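You operate a simulated robot arm through the tools that you are given. There is no shell and no other tool. Be economical: measure what you need, move in short steps, check, and stop when the job is done.

Carry out the task below with a simulated robot arm. There is one attempt and no reset: what you move stays moved.

TASK
Click the orange and gold compacts shut and put each in the basket with its owner's name.

Only the result counts: the job must be done as asked and must still hold three seconds after the hand-in. Knocking over, shifting, dropping, spilling or breaking anything else fails it.

THE ROBOT
A 7-joint arm with a two-finger parallel gripper, fixed in place. Base frame: the origin is at the foot of the arm, x ahead of it, y to its left, z up. Readings come in m, degrees, newtons and seconds.
With the tool pointing down near the work surface it reaches from about 0.44 to 0.9 m from the base axis. Its first joint turns from -115.0 to 115.0 degrees. Payload 3.91 kg.
The tool frame sits at the grasp point between the pads (the TCP): z along the fingers, y along the line on which they close. The tips reach 0.03 m beyond it. The gripper opens to 0.11 m. The fingers are 0.02 m wide and 0.01 m thick; the gripper's body (0.048 by 0.112 m) begins 0.055 m behind the TCP.
Orientation is told as [roll, pitch, yaw] about the base's x, y, z axes, in that order, counted from this pose: with the fingers straight down and closing along the base's y, the tool's x points along the base's -x, its y along +y and its z along -z.

THE INTERFACE
- The arm moves only by the tool apply_moves. Its argument "steps" is one flat list of numbers, 6 for each row, row after row: the shift along the base's x, y, z in cm, then the turn, a rotation vector about the base's x, y, z in degrees. In form: [x, y, z, rx, ry, rz, x, y, z, rx, ry, rz, ...]. A call has 1 to 20 rows; each row shifts and turns the commanded pose from where the row before left it. "claw" is the finger opening in cm, from 0 to 11, set as the call begins (left out, the last holds). Rows are played at 5 a second. More than 0.05 m and 8.6 degrees between two rows, or a gripper value outside its range, and nothing of the call is played. Where a pose cannot be reached the arm comes as near as it can. A force on the tool above 40 N (or 10 N above the force at the start of the call, whichever is more), or a blocked arm, ends the call early, and 0.2 s more pass. Each finger travels about 0.153 m/s and halts on what it meets, pressing with about 35 N; the grip force reading is that of the motor and also rises with nothing between the fingers. The clock runs only during rows and for 0.2 s after the last one: add rows that do not move to give the fingers time. The reply holds the time, the measured pose of the TCP, the force on the tool along the base axes, the opening and the grip force, in the units named above and with some noise, and new pictures: "show" is both (left out), scene, wrist or none.
- Cameras (640 x 400 px; columns grow to the right, rows downward): "scene" is fixed at [0.2181, -0.4998, 1.5301]; the picture's right is [0.82, -0.58, 0.00], its down [-0.34, -0.48, -0.80] and it looks along [0.47, 0.66, -0.59] (base axes); focal length 323 px, centre (320, 200). "wrist" rides on the gripper at [-0.036, 0, -0.057] in the tool frame; the picture's right is [0.00, -1.00, 0.00], its down [0.97, 0.00, -0.24] and it looks along [0.24, 0.00, 0.97] (tool axes); focal length 218 px, centre (320, 200). There is no depth. A picture from a camera that has moved, and an enlarged one, comes with that camera's place and axes in the base frame and with its lens.
- slide_trunk(by): slides the trunk up (or, below 0, down) by that many m; the arm rides with it, the base frame stays. It gives what a move gives, with no picture.
- enlarge(camera, box): a new picture of the part [left, top, right, bottom] of that camera's present view, enlarged. It takes no simulated time.
- hand_in(): hands the job in; it is judged then, once.

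Work in short steps. Places have to be worked out from the pictures, the camera data and where the tool is seen: move nearer, look again, correct. Check each grasp and each placing, and mend what went wrong. You have 120 turns and 150 pictures in all, those below and enlarged ones among them. Open the gripper and draw the arm clear of the work before you hand the job in, unless the task says otherwise; then end with one line.

The tools are called after "Call:" as name(argument=value, ...) on one line, values as JSON. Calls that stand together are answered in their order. apply_moves: Moves the arm, as the interface text tells. Its arguments: {"type":"object","properties":{"steps":{"type":"array","items":{"type":"number"}},"claw":{"type":"number"},"show":{"type":"string","enum":["both","scene","wrist","none"]}},"required":["steps"]} The other tools are called the same way: slide_trunk (by) slides the trunk up or down; enlarge (camera, box) takes an enlarged picture of a part of a camera's view; hand_in () hands the job in.

At the start:

```text
time: 0.0
tcp_pos: [0.3789, 0.2657, 1.0434]
tool_rot: [0.0, 0.0, 0.0]
contact_force: [-0.8, -0.4, 0.0]
grip_width: 0.1099
grasp_force: 0.1
trunk travel left (down, up): [-0.75, 0.24]
```

scene: 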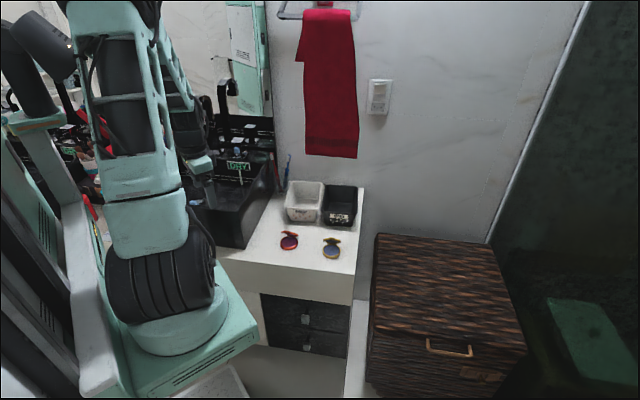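
wrist: 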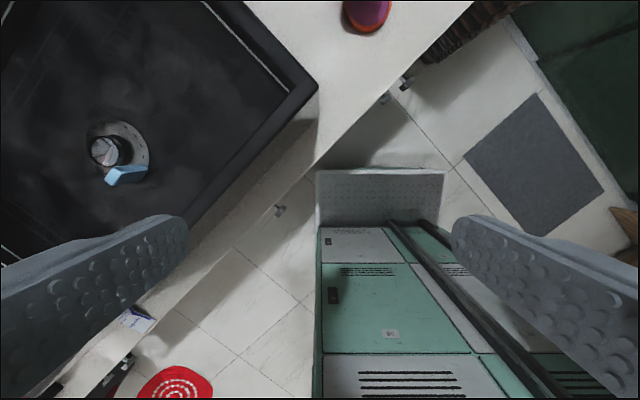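

The scene shows two open compacts on the counter with two baskets behind; I enlarge to read the details.

Call:
enlarge(camera="scene", box=[260, 165, 380, 275])

Call:
enlarge(camera="scene", box=[190, 0, 390, 125])

```text
3.64 times, centred on (320, 220) of scene
camera zoom: at [0.2181, -0.4998, 1.5301], right [0.82, -0.58, 0.0], down [-0.34, -0.48, -0.8], along [0.47, 0.66, -0.59], focal length 1174 px, centre (320, 127)
```

zoom: 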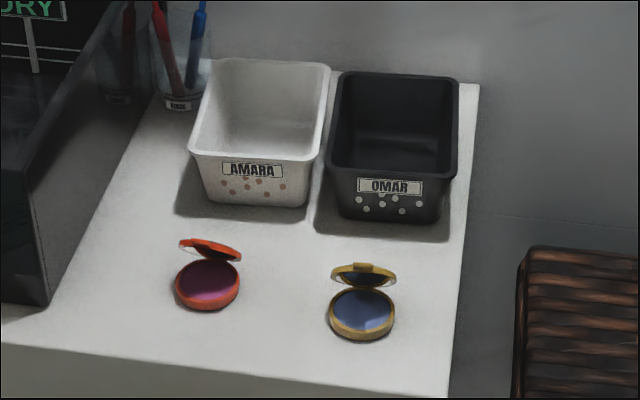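

```text
3.20 times, centred on (290, 62) of scene
camera zoom: at [0.2181, -0.4998, 1.5301], right [0.82, -0.58, 0.0], down [-0.34, -0.48, -0.8], along [0.47, 0.66, -0.59], focal length 1033 px, centre (416, 640)
```

zoom: 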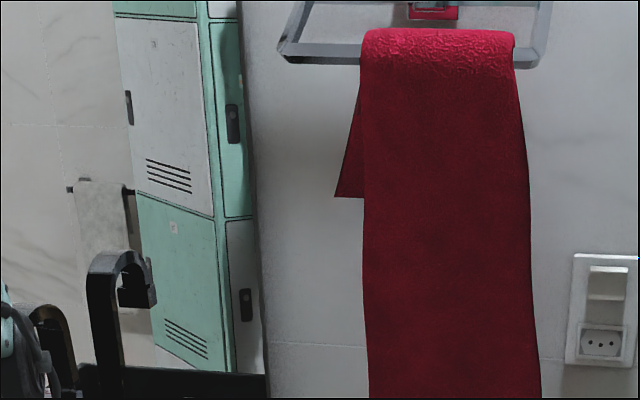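

The compacts appear at about gold (0.69, 0.095) and orange (0.595, 0.21). Both baskets have names, so I need to see whose compact is whose. I'll move over them for a closer view.

Call:
apply_moves(steps=[4.2, -2, -0.5, 0, 0, 0, 4.2, -2, -0.5, 0, 0, 0, 4.2, -2, -0.5, 0, 0, 0, 4.2, -2, -0.5, 0, 0, 0, 4.2, -2, -0.5, 0, 0, 0, 4.2, -2, -0.5, 0, 0, 0, 0, 0, 0, 0, 0, 0])

```text
time: 1.6
tcp_pos: [0.6327, 0.1478, 1.0129]
tool_rot: [0.0, 0.0, 0.0]
contact_force: [-0.6, 0.0, -0.5]
grip_width: 0.1099
grasp_force: 0.0
trunk travel left (down, up): [-0.75, 0.24]
camera wrist: at [0.6685, 0.1471, 1.0695], right [0.0, -1.0, 0.0], down [-0.97, 0.0, 0.24], along [-0.24, 0.0, -0.97], focal length 218 px, centre (320, 200)
```

scene: 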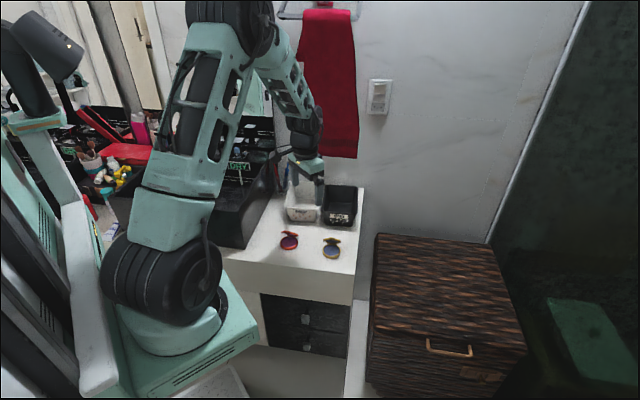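
wrist: 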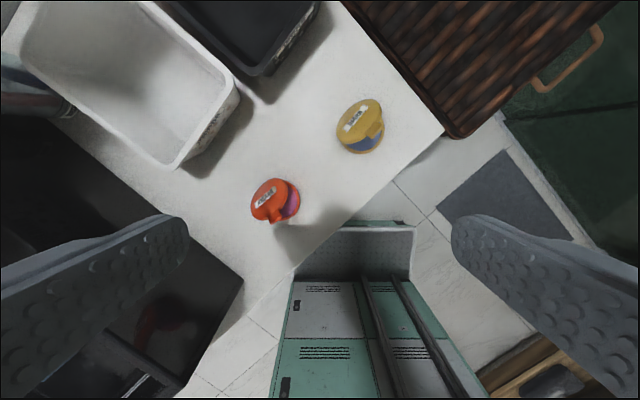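

Call:
enlarge(camera="wrist", box=[325, 85, 405, 165])

Call:
enlarge(camera="wrist", box=[235, 165, 315, 235])

```text
5.00 times, centred on (365, 125) of wrist
camera zoom: at [0.6685, 0.1471, 1.0695], right [0.0, -1.0, 0.0], down [-0.97, 0.0, 0.24], along [-0.24, 0.0, -0.97], focal length 1091 px, centre (95, 575)
```

zoom: 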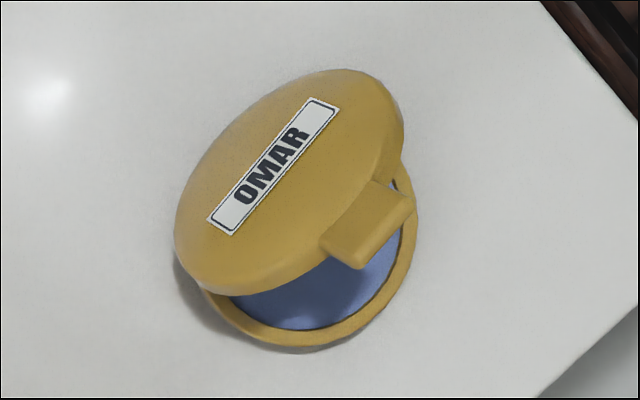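

```text
5.71 times, centred on (275, 200) of wrist
camera zoom: at [0.6685, 0.1471, 1.0695], right [0.0, -1.0, 0.0], down [-0.97, 0.0, 0.24], along [-0.24, 0.0, -0.97], focal length 1247 px, centre (577, 200)
```

zoom: 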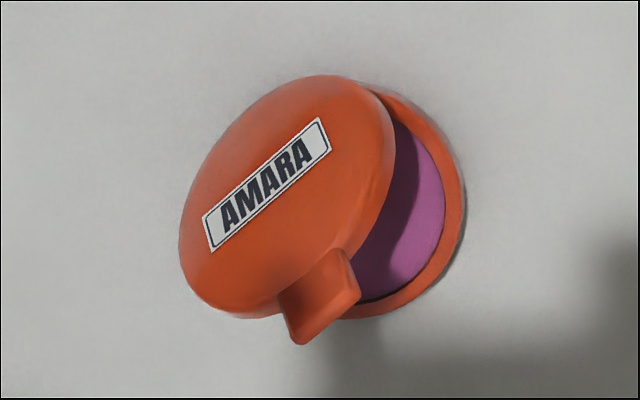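

Lids read OMAR (gold) and AMARA (orange). I take close views from the scene camera to learn hinge direction and opening angle.

Call:
enlarge(camera="scene", box=[270, 222, 350, 267])

```text
8.00 times, centred on (310, 244) of scene
camera zoom: at [0.2181, -0.4998, 1.5301], right [0.82, -0.58, 0.0], down [-0.34, -0.48, -0.8], along [0.47, 0.66, -0.59], focal length 2582 px, centre (400, -156)
```

zoom: 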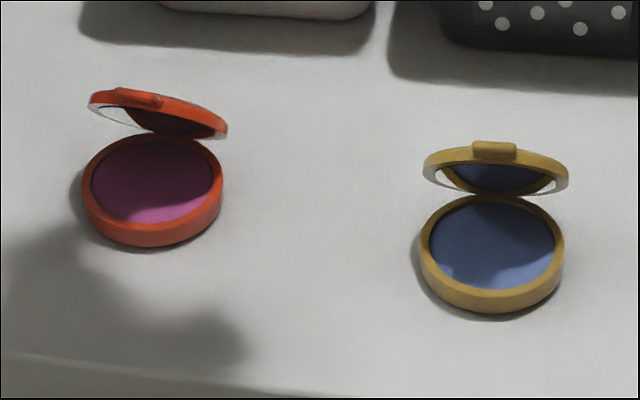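

Triangulating puts the gold base centre at (0.685, 0.091), with the hinge toward the baskets (+0.66, +0.75) and the tab at z≈0.833 (about 63° open). I close the fingers, yaw 45°, and stop high behind the gold lid.

Call:
apply_moves(steps=[1.3, -0.45, -1.4, 0, 0, 7.5, 1.3, -0.45, -1.4, 0, 0, 7.5, 1.3, -0.45, -1.4, 0, 0, 7.5, 1.3, -0.45, -1.4, 0, 0, 7.5, 1.3, -0.45, -1.4, 0, 0, 7.5, 1.3, -0.45, -1.3, 0, 0, 7.5, 0, 0, 0, 0, 0, 0], claw=0)

```text
time: 3.2
tcp_pos: [0.7103, 0.1204, 0.9299]
tool_rot: [0.0, -0.1, 45.1]
contact_force: [0.6, 0.1, -0.1]
grip_width: 0.0
grasp_force: 34.6
trunk travel left (down, up): [-0.75, 0.24]
camera wrist: at [0.7363, 0.1458, 0.9858], right [0.71, -0.71, 0.0], down [-0.69, -0.69, 0.24], along [-0.17, -0.17, -0.97], focal length 218 px, centre (320, 200)
```

scene: 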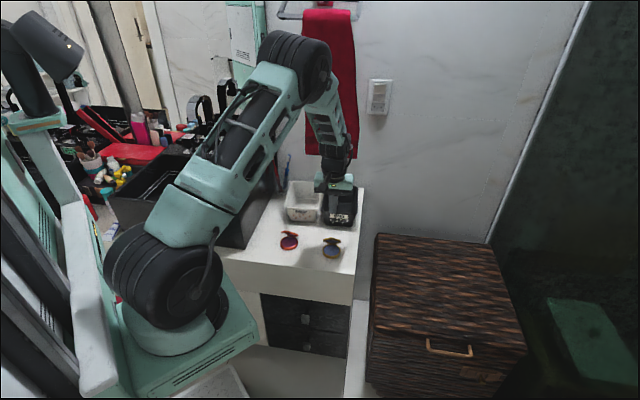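
wrist: 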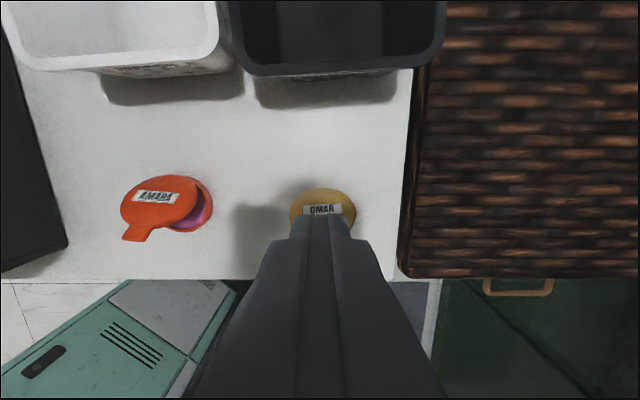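

Aligned with the gold lid. I lower to TCP z=0.85 behind the lid and look.

Call:
apply_moves(steps=[0.3, 0.3, -2, 0, 0, 0, 0, 0, -2, 0, 0, 0, 0, 0, -2, 0, 0, 0, 0, 0, -2, 0, 0, 0])

Call:
enlarge(camera="scene", box=[270, 212, 350, 262])

```text
time: 4.2
tcp_pos: [0.7133, 0.1223, 0.8497]
tool_rot: [-0.1, -0.2, 45.0]
contact_force: [0.8, 0.0, 0.5]
grip_width: 0.0
grasp_force: 35.2
trunk travel left (down, up): [-0.75, 0.24]
camera wrist: at [0.7391, 0.1483, 0.906], right [0.71, -0.71, 0.0], down [-0.69, -0.69, 0.24], along [-0.17, -0.17, -0.97], focal length 218 px, centre (320, 200)
```

scene: 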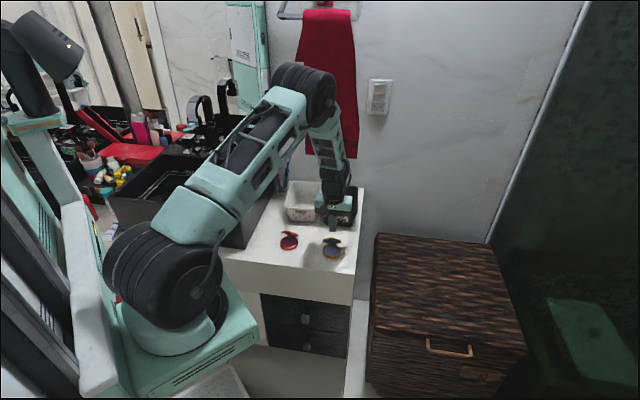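
wrist: 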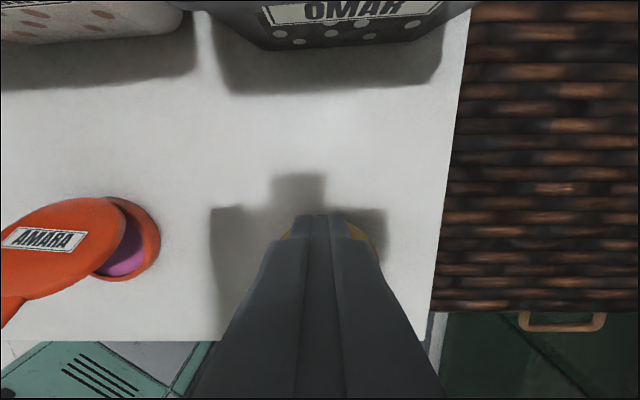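

```text
8.00 times, centred on (310, 237) of scene
camera zoom: at [0.2181, -0.4998, 1.5301], right [0.82, -0.58, 0.0], down [-0.34, -0.48, -0.8], along [0.47, 0.66, -0.59], focal length 2582 px, centre (400, -96)
```

zoom: 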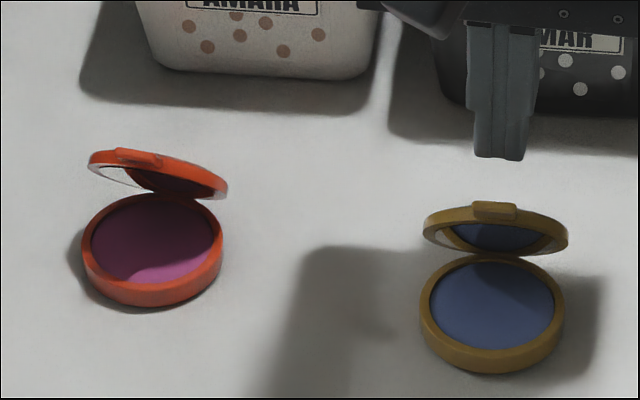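

Tip is behind the lid as planned. I sweep it forward and down in an arc to fold the lid partway.

Call:
apply_moves(steps=[-0.54, -0.58, 0, 0, 0, 0, -0.54, -0.58, 0, 0, 0, 0, -0.54, -0.58, 0, 0, 0, 0, -0.61, -0.66, -0.3, 0, 0, 0, -0.61, -0.66, -0.4, 0, 0, 0, -0.41, -0.44, -0.7, 0, 0, 0, -0.34, -0.37, -0.6, 0, 0, 0], show="none")

Call:
enlarge(camera="scene", box=[270, 212, 350, 262])

```text
time: 5.8
tcp_pos: [0.6775, 0.0832, 0.8307]
tool_rot: [-0.1, 0.0, 45.0]
contact_force: [-0.1, -0.2, 0.1]
grip_width: 0.0
grasp_force: 34.6
trunk travel left (down, up): [-0.75, 0.24]
```

```text
8.00 times, centred on (310, 237) of scene
camera zoom: at [0.2181, -0.4998, 1.5301], right [0.82, -0.58, 0.0], down [-0.34, -0.48, -0.8], along [0.47, 0.66, -0.59], focal length 2582 px, centre (400, -96)
```

zoom: 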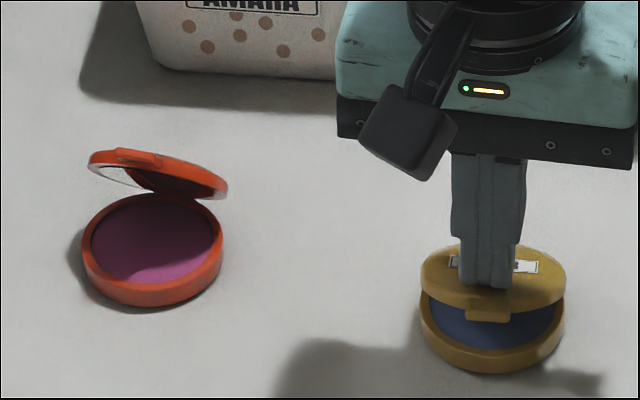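

The lid is folding nicely and the base has not moved. I press straight down toward the click.

Call:
apply_moves(steps=[-0.2, -0.2, -0.5, 0, 0, 0, 0, 0, -0.4, 0, 0, 0, 0, 0, -0.3, 0, 0, 0, 0, 0, -0.2, 0, 0, 0, 0, 0, -0.2, 0, 0, 0, 0, 0, -0.2, 0, 0, 0], show="none")

Call:
enlarge(camera="scene", box=[270, 212, 350, 262])

```text
time: 7.2
tcp_pos: [0.6747, 0.0823, 0.8116]
tool_rot: [0.0, 0.0, 45.0]
contact_force: [-0.3, -0.2, -0.2]
grip_width: 0.0002
grasp_force: 34.9
trunk travel left (down, up): [-0.75, 0.24]
```

```text
8.00 times, centred on (310, 237) of scene
camera zoom: at [0.2181, -0.4998, 1.5301], right [0.82, -0.58, 0.0], down [-0.34, -0.48, -0.8], along [0.47, 0.66, -0.59], focal length 2582 px, centre (400, -96)
```

zoom: 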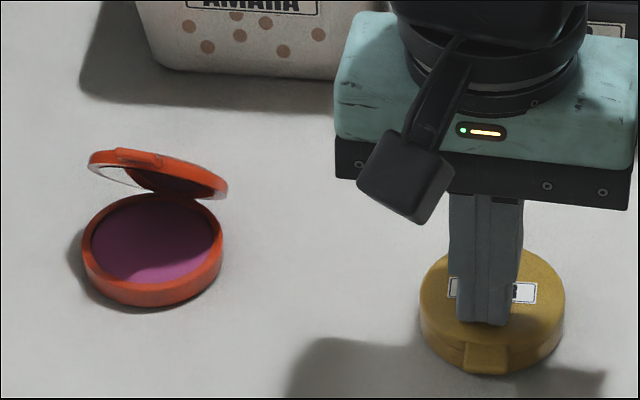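

Looks nearly closed but no force yet; I keep pressing in small steps until force shows.

Call:
apply_moves(steps=[0, 0, -0.15, 0, 0, 0, 0, 0, -0.15, 0, 0, 0, 0, 0, -0.15, 0, 0, 0, 0, 0, -0.15, 0, 0, 0], show="none")

```text
time: 8.2
tcp_pos: [0.677, 0.0822, 0.81]
tool_rot: [-0.1, -0.1, 45.0]
contact_force: [-10.7, -4.7, 28.5]
grip_width: 0.0001
grasp_force: 35.0
trunk travel left (down, up): [-0.75, 0.24]
stopped in row 4: the force on the tool passed its limit (the readings are from after the stop); the commanded pose is now the measured one
```

Force passed 40 N, likely clicked. I raise straight up and check that the lid stays shut.

Call:
apply_moves(steps=[0, 0, 1, 0, 0, 0, 0, 0, 3, 0, 0, 0, 0, 0, 3, 0, 0, 0, 0, 0, 3, 0, 0, 0, 1.5, 1.5, 2, 0, 0, 0], show="wrist")

Call:
enlarge(camera="scene", box=[270, 212, 350, 262])

```text
time: 9.4
tcp_pos: [0.6919, 0.0988, 0.9285]
tool_rot: [-0.1, -0.1, 45.0]
contact_force: [-0.1, 0.5, -0.6]
grip_width: 0.0002
grasp_force: 34.7
trunk travel left (down, up): [-0.75, 0.24]
camera wrist: at [0.7179, 0.1237, 0.985], right [0.71, -0.71, 0.0], down [-0.69, -0.69, 0.24], along [-0.17, -0.17, -0.97], focal length 218 px, centre (320, 200)
```

wrist: 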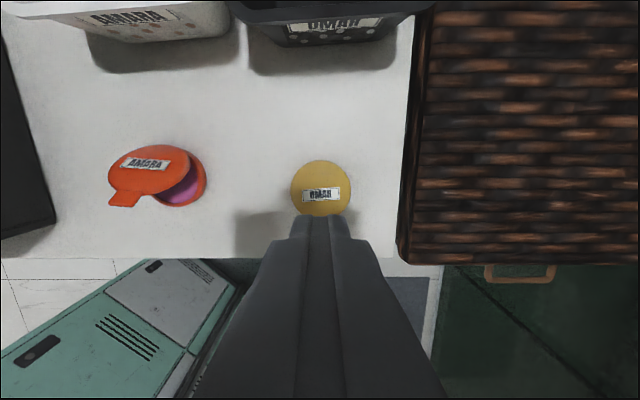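

```text
8.00 times, centred on (310, 237) of scene
camera zoom: at [0.2181, -0.4998, 1.5301], right [0.82, -0.58, 0.0], down [-0.34, -0.48, -0.8], along [0.47, 0.66, -0.59], focal length 2582 px, centre (400, -96)
```

zoom: 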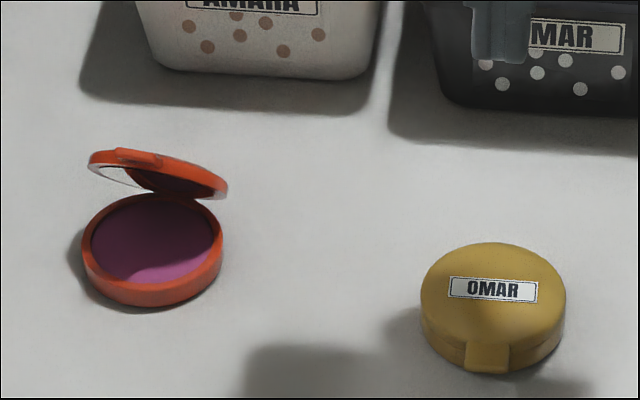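

The gold lid stays shut. Next is orange; I zoom the wrist view to fix its hinge direction.

Call:
enlarge(camera="wrist", box=[95, 130, 225, 220])

Call:
enlarge(camera="scene", box=[275, 225, 307, 245])

Call:
enlarge(camera="scene", box=[315, 235, 347, 265])

```text
4.44 times, centred on (160, 175) of wrist
camera zoom: at [0.7179, 0.1237, 0.985], right [0.71, -0.71, 0.0], down [-0.69, -0.69, 0.24], along [-0.17, -0.17, -0.97], focal length 970 px, centre (1031, 311)
```

zoom: 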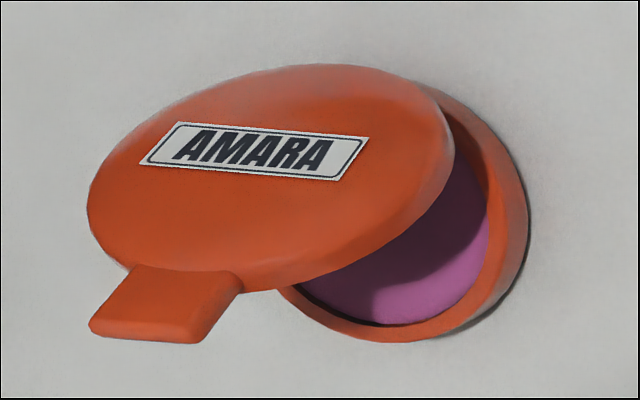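

```text
16.00 times, centred on (291, 235) of scene
camera zoom: at [0.2181, -0.4998, 1.5301], right [0.82, -0.58, 0.0], down [-0.34, -0.48, -0.8], along [0.47, 0.66, -0.59], focal length 5163 px, centre (784, -360)
```

zoom: 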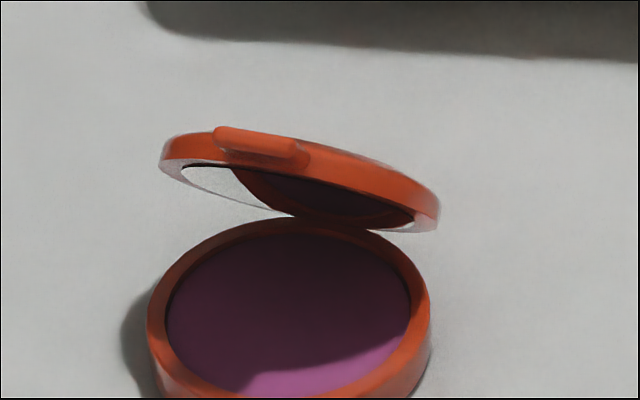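

```text
13.33 times, centred on (331, 250) of scene
camera zoom: at [0.2181, -0.4998, 1.5301], right [0.82, -0.58, 0.0], down [-0.34, -0.48, -0.8], along [0.47, 0.66, -0.59], focal length 4303 px, centre (173, -467)
```

zoom: 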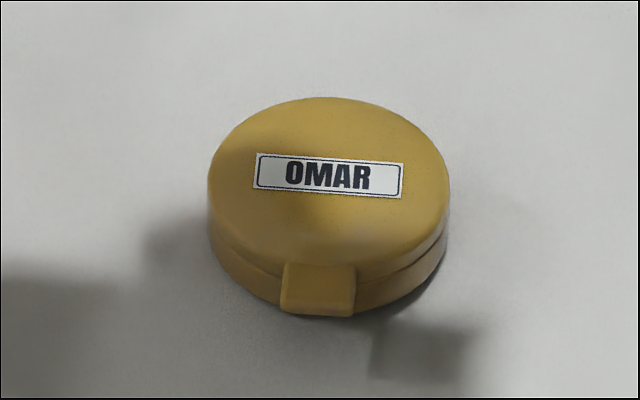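

Orange hinge direction confirmed as (0.76, 0.65), hinge at about (0.620, 0.2225). I move behind its lid and lower.

Call:
apply_moves(steps=[-2.1, 4.37, 0, 0, 0, -2.5, -2.1, 4.37, 0, 0, 0, -2.5, -2.1, 4.37, 0, 0, 0, 0, 0, 0, -2.8, 0, 0, 0, 0, 0, -2.5, 0, 0, 0, 0, 0, -2.5, 0, 0, 0], show="none")

Call:
enlarge(camera="scene", box=[260, 205, 340, 255])

```text
time: 10.8
tcp_pos: [0.6278, 0.2292, 0.8501]
tool_rot: [-0.1, -0.1, 40.0]
contact_force: [-0.2, 0.0, 0.7]
grip_width: 0.0001
grasp_force: 34.8
trunk travel left (down, up): [-0.75, 0.24]
```

```text
8.00 times, centred on (300, 230) of scene
camera zoom: at [0.2181, -0.4998, 1.5301], right [0.82, -0.58, 0.0], down [-0.34, -0.48, -0.8], along [0.47, 0.66, -0.59], focal length 2582 px, centre (480, -40)
```

zoom: 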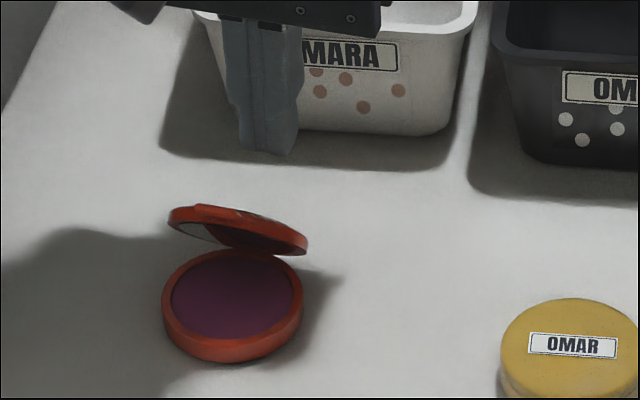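

In position behind the orange lid; I sweep the same arc.

Call:
apply_moves(steps=[-0.61, -0.52, 0, 0, 0, 0, -0.61, -0.52, 0, 0, 0, 0, -0.61, -0.52, 0, 0, 0, 0, -0.68, -0.58, -0.3, 0, 0, 0, -0.68, -0.58, -0.4, 0, 0, 0, -0.46, -0.39, -0.7, 0, 0, 0, -0.38, -0.33, -0.6, 0, 0, 0, -0.22, -0.18, -0.5, 0, 0, 0, 0, 0, -0.4, 0, 0, 0], show="none")

Call:
enlarge(camera="scene", box=[260, 205, 340, 255])

```text
time: 12.8
tcp_pos: [0.587, 0.1919, 0.8214]
tool_rot: [-0.1, -0.1, 40.1]
contact_force: [-0.9, 0.1, 0.3]
grip_width: 0.0
grasp_force: 34.5
trunk travel left (down, up): [-0.75, 0.24]
```

```text
8.00 times, centred on (300, 230) of scene
camera zoom: at [0.2181, -0.4998, 1.5301], right [0.82, -0.58, 0.0], down [-0.34, -0.48, -0.8], along [0.47, 0.66, -0.59], focal length 2582 px, centre (480, -40)
```

zoom: 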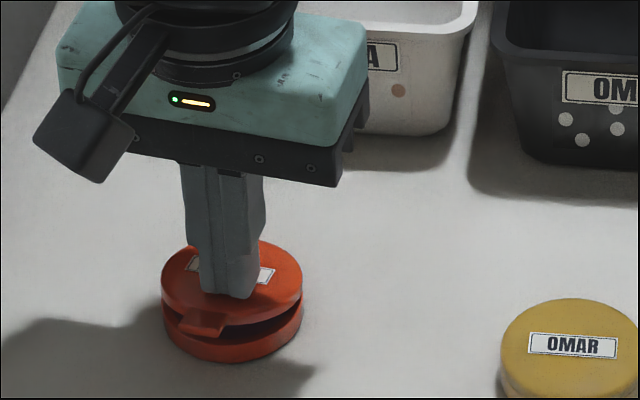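

The lid is folding down well; I press on until force shows.

Call:
apply_moves(steps=[0, 0, -0.3, 0, 0, 0, 0, 0, -0.3, 0, 0, 0, 0, 0, -0.2, 0, 0, 0, 0, 0, -0.2, 0, 0, 0, 0, 0, -0.15, 0, 0, 0, 0, 0, -0.15, 0, 0, 0, 0, 0, -0.15, 0, 0, 0, 0, 0, -0.15, 0, 0, 0], show="none")

```text
time: 14.5
tcp_pos: [0.5858, 0.1918, 0.8101]
tool_rot: [-0.2, -0.3, 40.0]
contact_force: [-9.1, -7.1, 29.1]
grip_width: 0.0
grasp_force: 35.2
trunk travel left (down, up): [-0.75, 0.24]
stopped in row 8: the force on the tool passed its limit (the readings are from after the stop); the commanded pose is now the measured one
```

Force limit at the same height as the gold one. I lift, back off toward the hinge for a clear look, and open the fingers.

Call:
apply_moves(steps=[0, 0, 1, 0, 0, 0, 0, 0, 3, 0, 0, 0, 0, 0, 3, 0, 0, 0, 1.1, 1.1, 2, 0, 0, 0, 0, 0, 0, 0, 0, 0], claw=9, show="wrist")

Call:
enlarge(camera="scene", box=[260, 217, 340, 267])

```text
time: 15.7
tcp_pos: [0.5989, 0.2034, 0.8977]
tool_rot: [-0.1, -0.3, 40.0]
contact_force: [-0.7, 0.0, 0.1]
grip_width: 0.0899
grasp_force: 0.1
trunk travel left (down, up): [-0.75, 0.24]
camera wrist: at [0.6264, 0.227, 0.955], right [0.64, -0.77, 0.0], down [-0.74, -0.62, 0.24], along [-0.18, -0.15, -0.97], focal length 218 px, centre (320, 200)
```

wrist: 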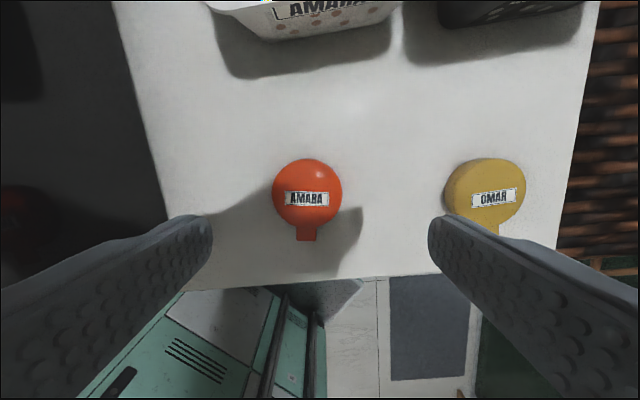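

```text
8.00 times, centred on (300, 242) of scene
camera zoom: at [0.2181, -0.4998, 1.5301], right [0.82, -0.58, 0.0], down [-0.34, -0.48, -0.8], along [0.47, 0.66, -0.59], focal length 2582 px, centre (480, -136)
```

zoom: 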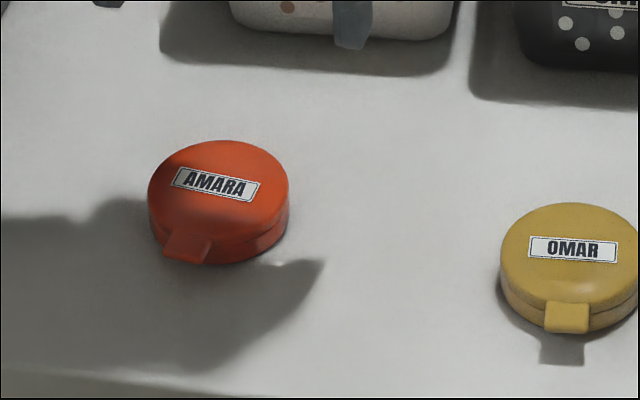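

Orange is shut. It sits about 1 cm left of the tool centre, so I correct and descend around it.

Call:
apply_moves(steps=[-0.7, 0.85, 0, 0, 0, 0, 0, 0, -3, 0, 0, 0, 0, 0, -3, 0, 0, 0], show="wrist")

```text
time: 16.5
tcp_pos: [0.5909, 0.2128, 0.8377]
tool_rot: [0.0, -0.3, 40.1]
contact_force: [0.0, -0.3, -0.6]
grip_width: 0.0901
grasp_force: 0.1
trunk travel left (down, up): [-0.75, 0.24]
camera wrist: at [0.6184, 0.2355, 0.8943], right [0.64, -0.77, 0.0], down [-0.74, -0.62, 0.24], along [-0.18, -0.15, -0.97], focal length 218 px, centre (320, 200)
```

wrist: 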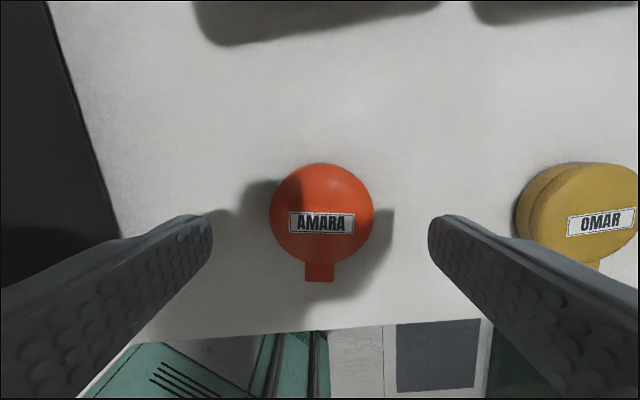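

Centred. I lower to TCP z≈0.796 and close.

Call:
apply_moves(steps=[0, 0, -2, 0, 0, 0, 0, 0, -1.5, 0, 0, 0, 0, 0, -0.6, 0, 0, 0], show="none")

Call:
apply_moves(steps=[0, 0, 0, 0, 0, 0, 0, 0, 0, 0, 0, 0, 0, 0, 0, 0, 0, 0], claw=4, show="wrist")

Call:
enlarge(camera="scene", box=[260, 217, 340, 267])

```text
time: 17.3
tcp_pos: [0.5908, 0.2123, 0.7963]
tool_rot: [0.0, -0.2, 40.0]
contact_force: [0.7, -0.5, 0.4]
grip_width: 0.0901
grasp_force: 0.0
trunk travel left (down, up): [-0.75, 0.24]
```

```text
time: 18.1
tcp_pos: [0.5911, 0.2121, 0.7963]
tool_rot: [-0.1, -0.3, 40.0]
contact_force: [-0.2, 0.8, 0.4]
grip_width: 0.0585
grasp_force: 34.6
trunk travel left (down, up): [-0.75, 0.24]
camera wrist: at [0.6188, 0.2354, 0.8533], right [0.64, -0.77, 0.0], down [-0.74, -0.62, 0.24], along [-0.18, -0.15, -0.97], focal length 218 px, centre (320, 200)
```

wrist: 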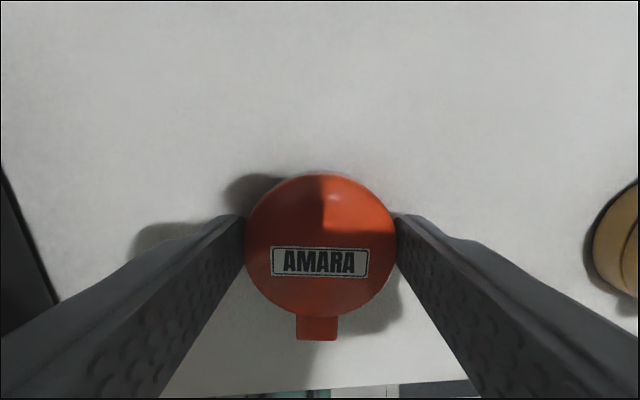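

```text
8.00 times, centred on (300, 242) of scene
camera zoom: at [0.2181, -0.4998, 1.5301], right [0.82, -0.58, 0.0], down [-0.34, -0.48, -0.8], along [0.47, 0.66, -0.59], focal length 2582 px, centre (480, -136)
```

zoom: 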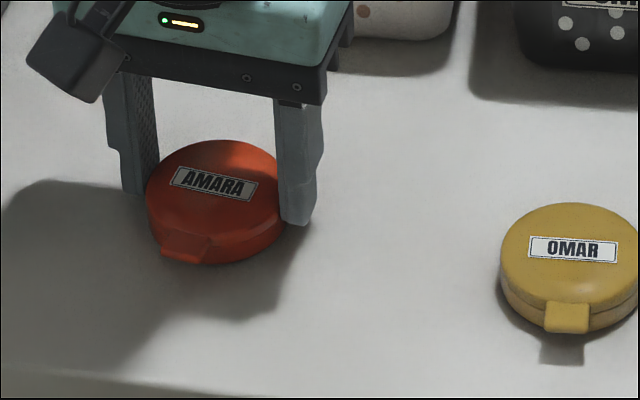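

Gripped at 58.5 mm. I lift well clear and check.

Call:
apply_moves(steps=[0, 0, 1, 0, 0, 0, 0, 0, 3, 0, 0, 0, 0, 0, 4, 0, 0, 0, 0, 0, 4, 0, 0, 2.5, 0, 0, 3, 0, 0, 2.5, 2.5, 2.1, 0, 0, 0, 0, 2.5, 2.1, 0, 0, 0, 0, 2.5, 2.1, 0, 0, 0, 0])

```text
time: 19.9
tcp_pos: [0.6672, 0.2766, 0.9476]
tool_rot: [-0.1, -0.1, 45.0]
contact_force: [0.0, -0.3, -0.7]
grip_width: 0.0587
grasp_force: 34.6
trunk travel left (down, up): [-0.75, 0.24]
camera wrist: at [0.6924, 0.3015, 1.0037], right [0.71, -0.71, 0.0], down [-0.69, -0.69, 0.24], along [-0.17, -0.17, -0.97], focal length 218 px, centre (320, 200)
```

scene: 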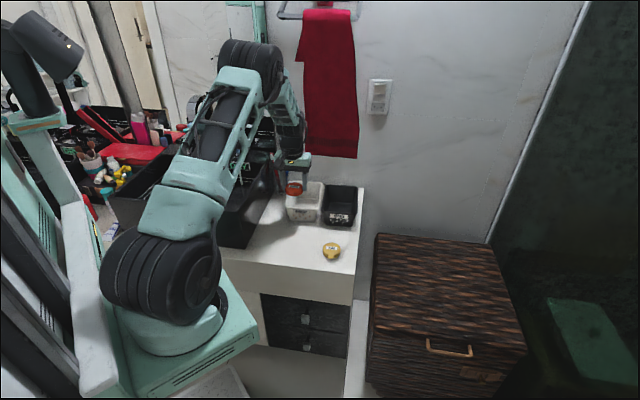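
wrist: 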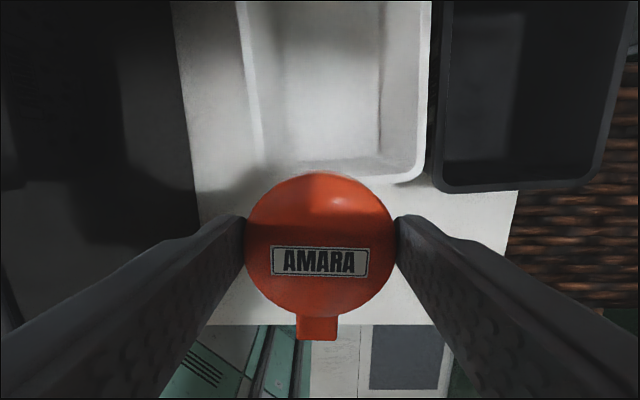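

Held firmly. The white basket's centre works out at about (0.747, 0.342); I move over it at height and look.

Call:
apply_moves(steps=[2.67, 2.17, 0, 0, 0, 0, 2.67, 2.17, 0, 0, 0, 0, 2.67, 2.17, 0, 0, 0, 0, 0, 0, -2, 0, 0, 0])

Call:
enlarge(camera="scene", box=[240, 140, 368, 220])

```text
time: 20.9
tcp_pos: [0.7458, 0.3407, 0.9281]
tool_rot: [-0.2, -0.2, 45.0]
contact_force: [0.9, -0.3, -0.9]
grip_width: 0.0586
grasp_force: 34.8
trunk travel left (down, up): [-0.75, 0.24]
camera wrist: at [0.7719, 0.3662, 0.9841], right [0.71, -0.71, 0.0], down [-0.69, -0.69, 0.24], along [-0.17, -0.17, -0.97], focal length 218 px, centre (320, 200)
```

scene: 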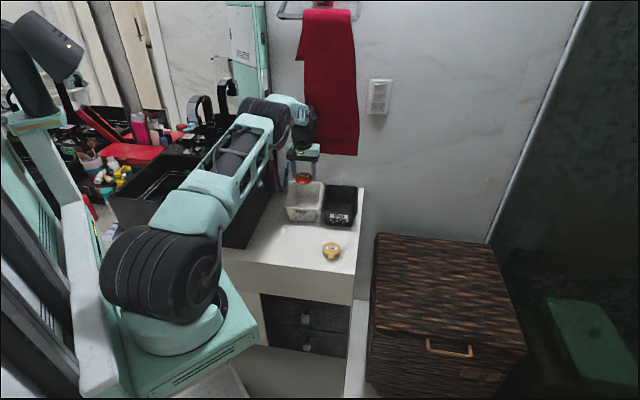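
wrist: 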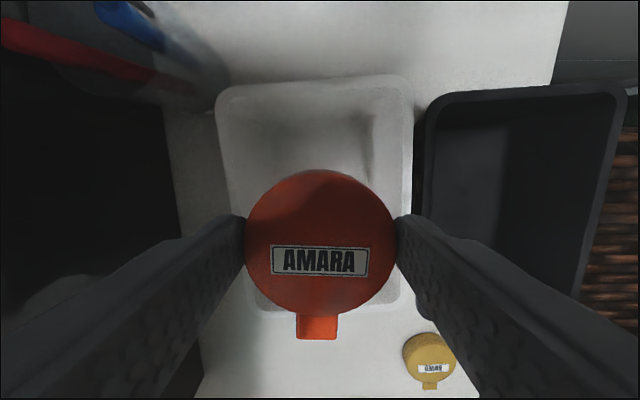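

```text
5.00 times, centred on (304, 180) of scene
camera zoom: at [0.2181, -0.4998, 1.5301], right [0.82, -0.58, 0.0], down [-0.34, -0.48, -0.8], along [0.47, 0.66, -0.59], focal length 1614 px, centre (400, 300)
```

zoom: 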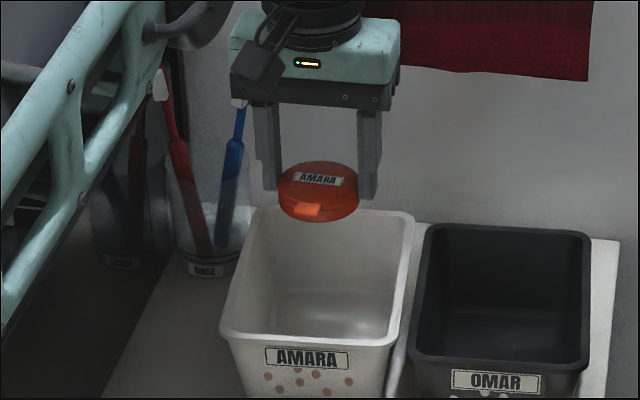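

Basket spans about u=0.672–0.848 and is centred within 3 mm; the blue brush stands behind left, so I shift 1.3 cm to the front and lower partway.

Call:
apply_moves(steps=[-1.15, -0.65, 0, 0, 0, 0, 0, 0, -2.5, 0, 0, 0, 0, 0, -2.5, 0, 0, 0, 0, 0, -2.5, 0, 0, 0, 0, 0, -2, 0, 0, 0])

Call:
enlarge(camera="scene", box=[240, 140, 368, 220])

```text
time: 22.1
tcp_pos: [0.7346, 0.3329, 0.8323]
tool_rot: [-0.1, -0.2, 45.0]
contact_force: [0.5, -0.3, -0.2]
grip_width: 0.0588
grasp_force: 35.1
trunk travel left (down, up): [-0.75, 0.24]
camera wrist: at [0.7604, 0.3588, 0.8889], right [0.71, -0.71, 0.0], down [-0.69, -0.69, 0.24], along [-0.17, -0.17, -0.97], focal length 218 px, centre (320, 200)
```

scene: 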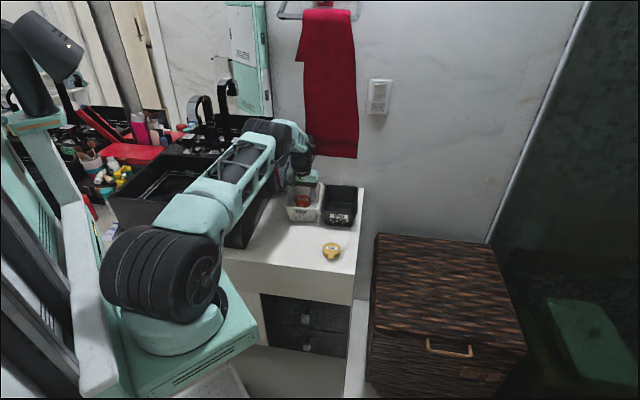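
wrist: 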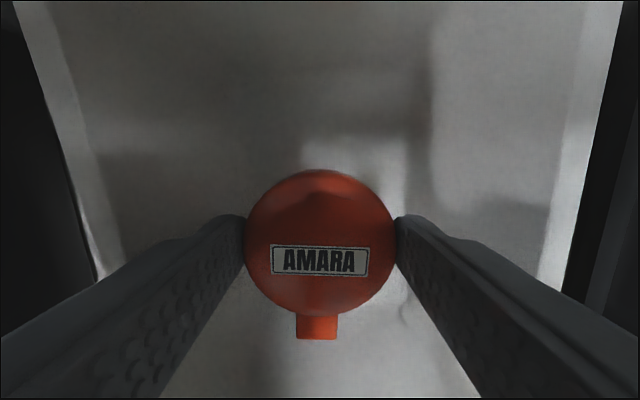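

```text
5.00 times, centred on (304, 180) of scene
camera zoom: at [0.2181, -0.4998, 1.5301], right [0.82, -0.58, 0.0], down [-0.34, -0.48, -0.8], along [0.47, 0.66, -0.59], focal length 1614 px, centre (400, 300)
```

zoom: 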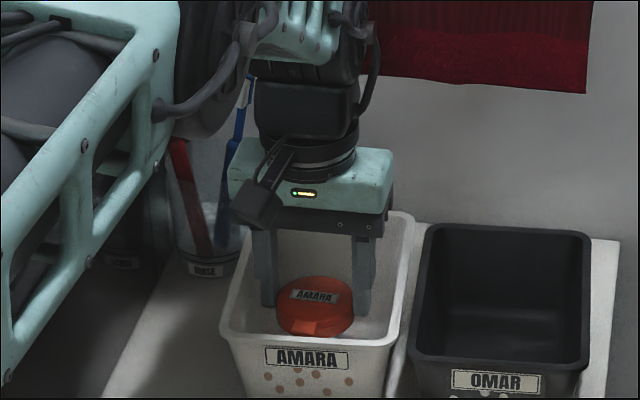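

Well inside the basket with clearance all round. I lower gently toward the floor.

Call:
apply_moves(steps=[0.1, -0.1, -1, 0, 0, 0, 0, 0, -1, 0, 0, 0, 0, 0, -0.4, 0, 0, 0, 0, 0, -0.2, 0, 0, 0], show="wrist")

Call:
enlarge(camera="scene", box=[272, 165, 336, 225])

```text
time: 23.1
tcp_pos: [0.7362, 0.3336, 0.8056]
tool_rot: [-0.1, -0.3, 45.0]
contact_force: [-0.8, 0.5, -2.1]
grip_width: 0.0587
grasp_force: 35.0
trunk travel left (down, up): [-0.75, 0.24]
camera wrist: at [0.7615, 0.3582, 0.8629], right [0.71, -0.71, 0.0], down [-0.69, -0.69, 0.24], along [-0.17, -0.17, -0.97], focal length 218 px, centre (320, 200)
```

wrist: 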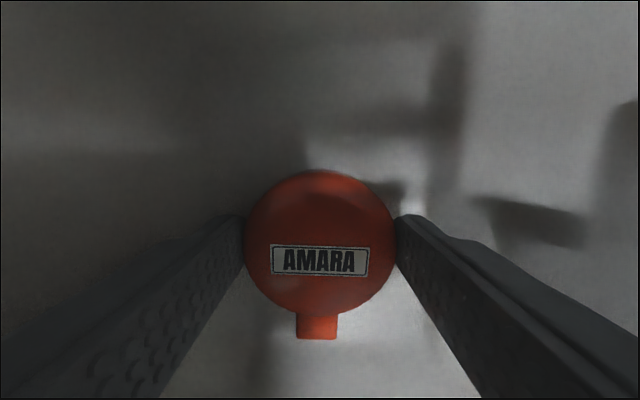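

```text
6.67 times, centred on (304, 195) of scene
camera zoom: at [0.2181, -0.4998, 1.5301], right [0.82, -0.58, 0.0], down [-0.34, -0.48, -0.8], along [0.47, 0.66, -0.59], focal length 2151 px, centre (427, 233)
```

zoom: 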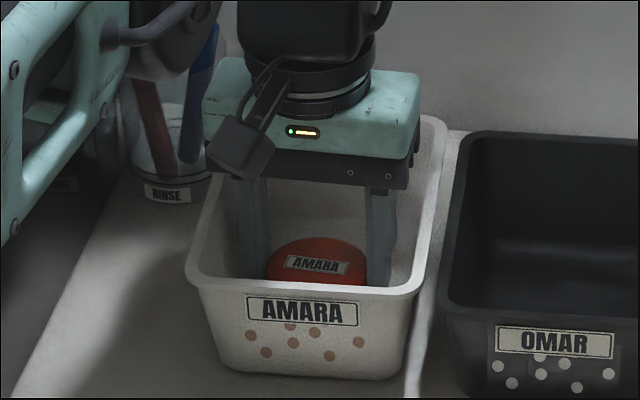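

I ease down a few more mm watching force.

Call:
apply_moves(steps=[0, 0, -0.15, 0, 0, 0, 0, 0, -0.15, 0, 0, 0, 0, 0, 0, 0, 0, 0], show="none")

```text
time: 23.9
tcp_pos: [0.7357, 0.3328, 0.8033]
tool_rot: [-0.1, -0.2, 45.0]
contact_force: [-0.3, 0.8, -2.0]
grip_width: 0.0586
grasp_force: 34.6
trunk travel left (down, up): [-0.75, 0.24]
```

Call:
apply_moves(steps=[0, 0, -0.15, 0, 0, 0, 0, 0, -0.15, 0, 0, 0], show="none")

```text
time: 24.5
tcp_pos: [0.7357, 0.3331, 0.7998]
tool_rot: [-0.1, -0.3, 45.0]
contact_force: [-1.2, -0.7, 2.0]
grip_width: 0.0591
grasp_force: 34.8
trunk travel left (down, up): [-0.75, 0.24]
```

The force changed sign (about +4 N), so the compact has touched the floor. I open slightly and rise straight up.

Call:
apply_moves(steps=[0, 0, 0, 0, 0, 0, 0, 0, 0.5, 0, 0, 0, 0, 0, 2, 0, 0, 0, 0, 0, 3, 0, 0, 0, 0, 0, 4, 0, 0, 0, 0, 0, 4, 0, 0, 0], claw=6.8)

Call:
enlarge(camera="scene", box=[272, 165, 368, 225])

```text
time: 25.9
tcp_pos: [0.7356, 0.3328, 0.9341]
tool_rot: [-0.2, -0.2, 45.0]
contact_force: [-0.2, -0.3, -3.0]
grip_width: 0.0678
grasp_force: 0.1
trunk travel left (down, up): [-0.75, 0.24]
camera wrist: at [0.7613, 0.3584, 0.9909], right [0.71, -0.71, 0.0], down [-0.69, -0.69, 0.24], along [-0.17, -0.17, -0.97], focal length 218 px, centre (320, 200)
```

scene: 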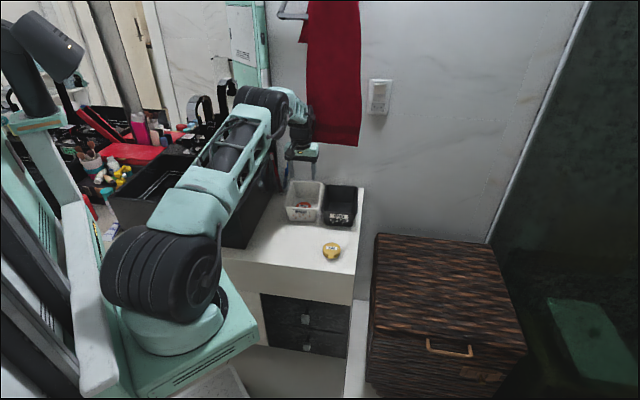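
wrist: 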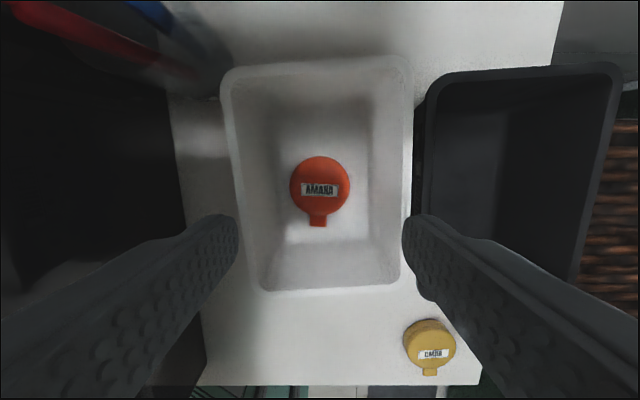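

```text
6.67 times, centred on (320, 195) of scene
camera zoom: at [0.2181, -0.4998, 1.5301], right [0.82, -0.58, 0.0], down [-0.34, -0.48, -0.8], along [0.47, 0.66, -0.59], focal length 2151 px, centre (320, 233)
```

zoom: 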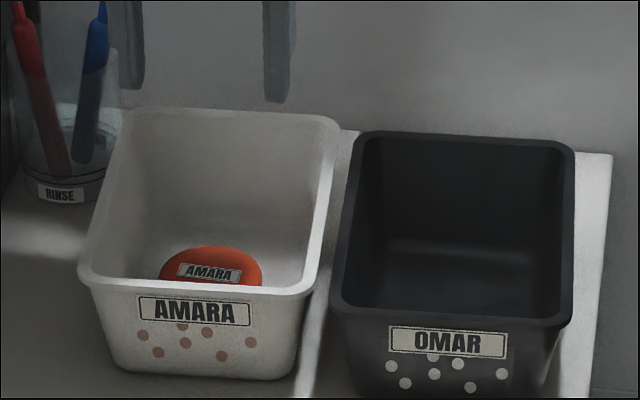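

The towel in the background looks different from before; I check it closely.

Call:
enlarge(camera="scene", box=[230, 0, 400, 160])

```text
2.50 times, centred on (315, 80) of scene
camera zoom: at [0.2181, -0.4998, 1.5301], right [0.82, -0.58, 0.0], down [-0.34, -0.48, -0.8], along [0.47, 0.66, -0.59], focal length 807 px, centre (332, 500)
```

zoom: 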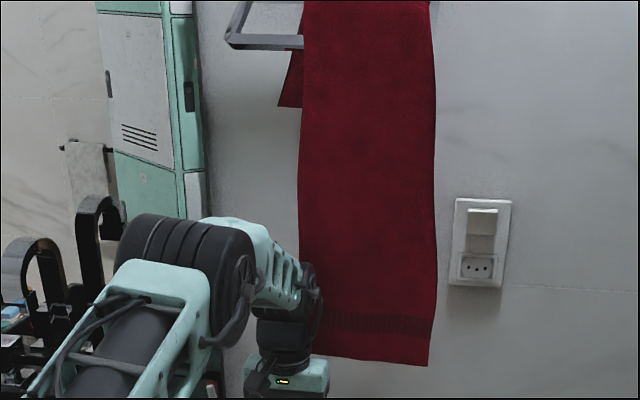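

The wrist has caught the towel and lifted it about 5 cm on the way up (also the -3 N reading). I reverse straight down, slowly, to set it back on its bar.

Call:
apply_moves(steps=[0, 0, -1, 0, 0, 0, 0, 0, -1, 0, 0, 0, 0, 0, -1, 0, 0, 0, 0, 0, -1, 0, 0, 0], show="none")

Call:
enlarge(camera="scene", box=[230, 0, 400, 160])

```text
time: 26.9
tcp_pos: [0.736, 0.3331, 0.895]
tool_rot: [-0.2, -0.1, 45.0]
contact_force: [-1.3, 0.5, -2.9]
grip_width: 0.0681
grasp_force: 0.1
trunk travel left (down, up): [-0.75, 0.24]
```

```text
2.50 times, centred on (315, 80) of scene
camera zoom: at [0.2181, -0.4998, 1.5301], right [0.82, -0.58, 0.0], down [-0.34, -0.48, -0.8], along [0.47, 0.66, -0.59], focal length 807 px, centre (332, 500)
```

zoom: 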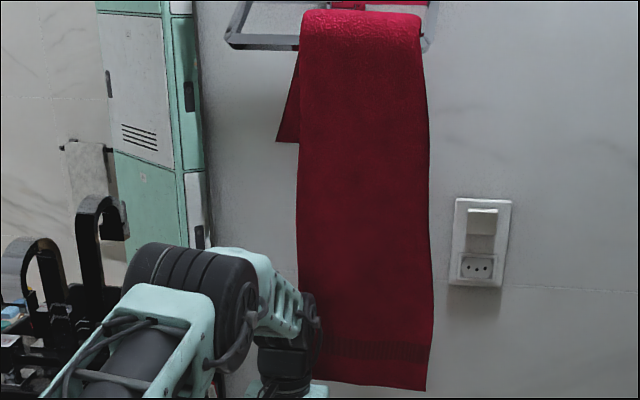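

The towel comes down with the wrist and is nearly back; about 2 cm more is needed.

Call:
apply_moves(steps=[0, 0, -1, 0, 0, 0, 0, 0, -1, 0, 0, 0, 0, 0, -1, 0, 0, 0], show="none")

Call:
enlarge(camera="scene", box=[230, 0, 400, 160])

```text
time: 27.7
tcp_pos: [0.7356, 0.3342, 0.8646]
tool_rot: [-0.1, -0.2, 45.0]
contact_force: [0.0, 0.6, -0.2]
grip_width: 0.0679
grasp_force: 0.1
trunk travel left (down, up): [-0.75, 0.24]
```

```text
2.50 times, centred on (315, 80) of scene
camera zoom: at [0.2181, -0.4998, 1.5301], right [0.82, -0.58, 0.0], down [-0.34, -0.48, -0.8], along [0.47, 0.66, -0.59], focal length 807 px, centre (332, 500)
```

zoom: 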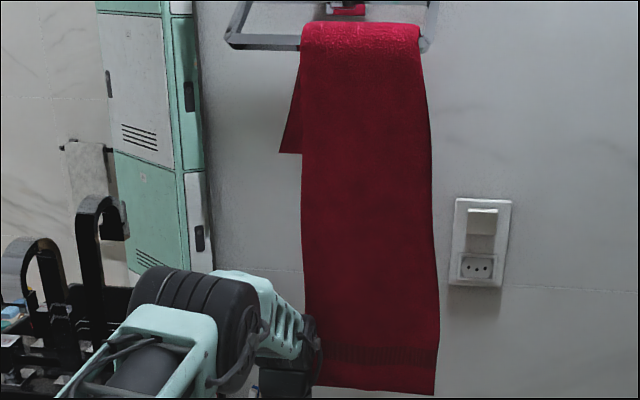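

Towel weight is off the arm (force back to 0) and its top is back at bar height, though roughly 1–1.5 cm sideways while it still touches the wrist. I slide the hand away from the wall inside the basket (tips above the compact, below the rim) before rising.

Call:
apply_moves(steps=[-0.8, -0.8, 0, 0, 0, 0, -0.8, -0.8, 0, 0, 0, 0, -0.8, -0.8, 0, 0, 0, 0], show="wrist")

Call:
enlarge(camera="scene", box=[230, 0, 400, 160])

```text
time: 28.5
tcp_pos: [0.7117, 0.3095, 0.8647]
tool_rot: [-0.1, -0.2, 45.0]
contact_force: [0.1, 0.6, -0.4]
grip_width: 0.0678
grasp_force: 0.0
trunk travel left (down, up): [-0.75, 0.24]
camera wrist: at [0.7369, 0.3347, 0.9214], right [0.71, -0.71, 0.0], down [-0.69, -0.69, 0.24], along [-0.17, -0.17, -0.97], focal length 218 px, centre (320, 200)
```

wrist: 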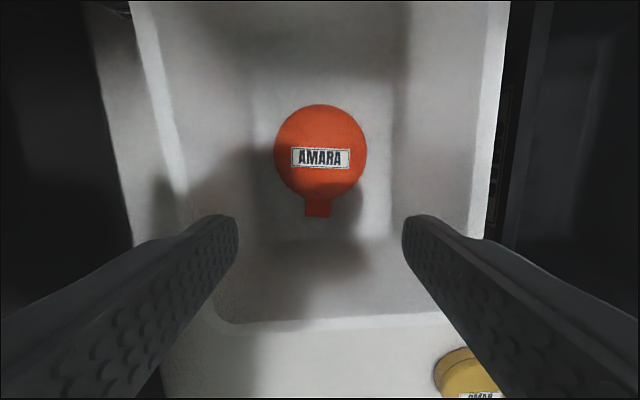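

```text
2.50 times, centred on (315, 80) of scene
camera zoom: at [0.2181, -0.4998, 1.5301], right [0.82, -0.58, 0.0], down [-0.34, -0.48, -0.8], along [0.47, 0.66, -0.59], focal length 807 px, centre (332, 500)
```

zoom: 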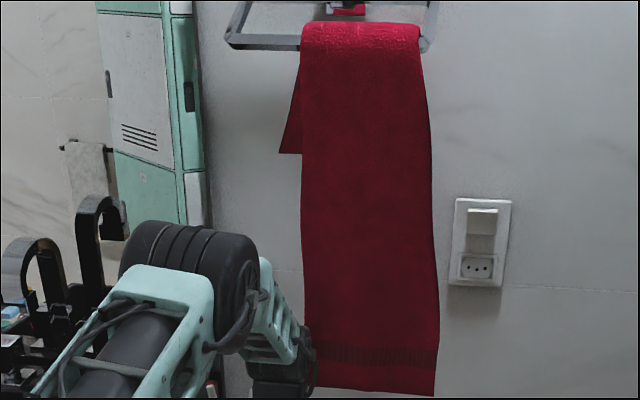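

The towel hangs freely now and stays. I move 1 cm more, rise 2 cm to clear the rim and check the towel again.

Call:
apply_moves(steps=[-0.7, -0.7, 0, 0, 0, 0, 0, 0, 1, 0, 0, 0, 0, 0, 1.2, 0, 0, 0], show="none")

Call:
enlarge(camera="scene", box=[230, 0, 400, 160])

```text
time: 29.3
tcp_pos: [0.7032, 0.3015, 0.8871]
tool_rot: [-0.1, -0.2, 45.0]
contact_force: [-0.1, -0.4, 0.6]
grip_width: 0.068
grasp_force: 0.2
trunk travel left (down, up): [-0.75, 0.24]
```

```text
2.50 times, centred on (315, 80) of scene
camera zoom: at [0.2181, -0.4998, 1.5301], right [0.82, -0.58, 0.0], down [-0.34, -0.48, -0.8], along [0.47, 0.66, -0.59], focal length 807 px, centre (332, 500)
```

zoom: 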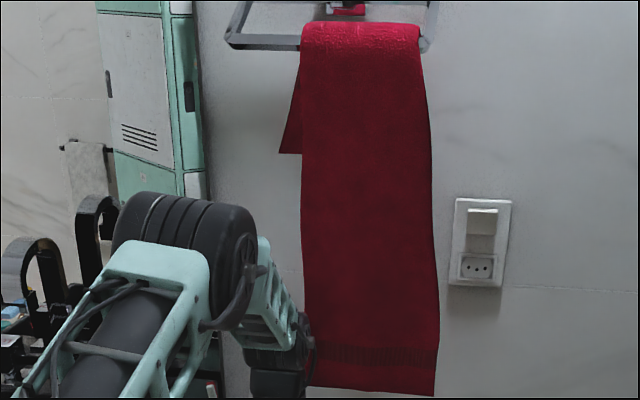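

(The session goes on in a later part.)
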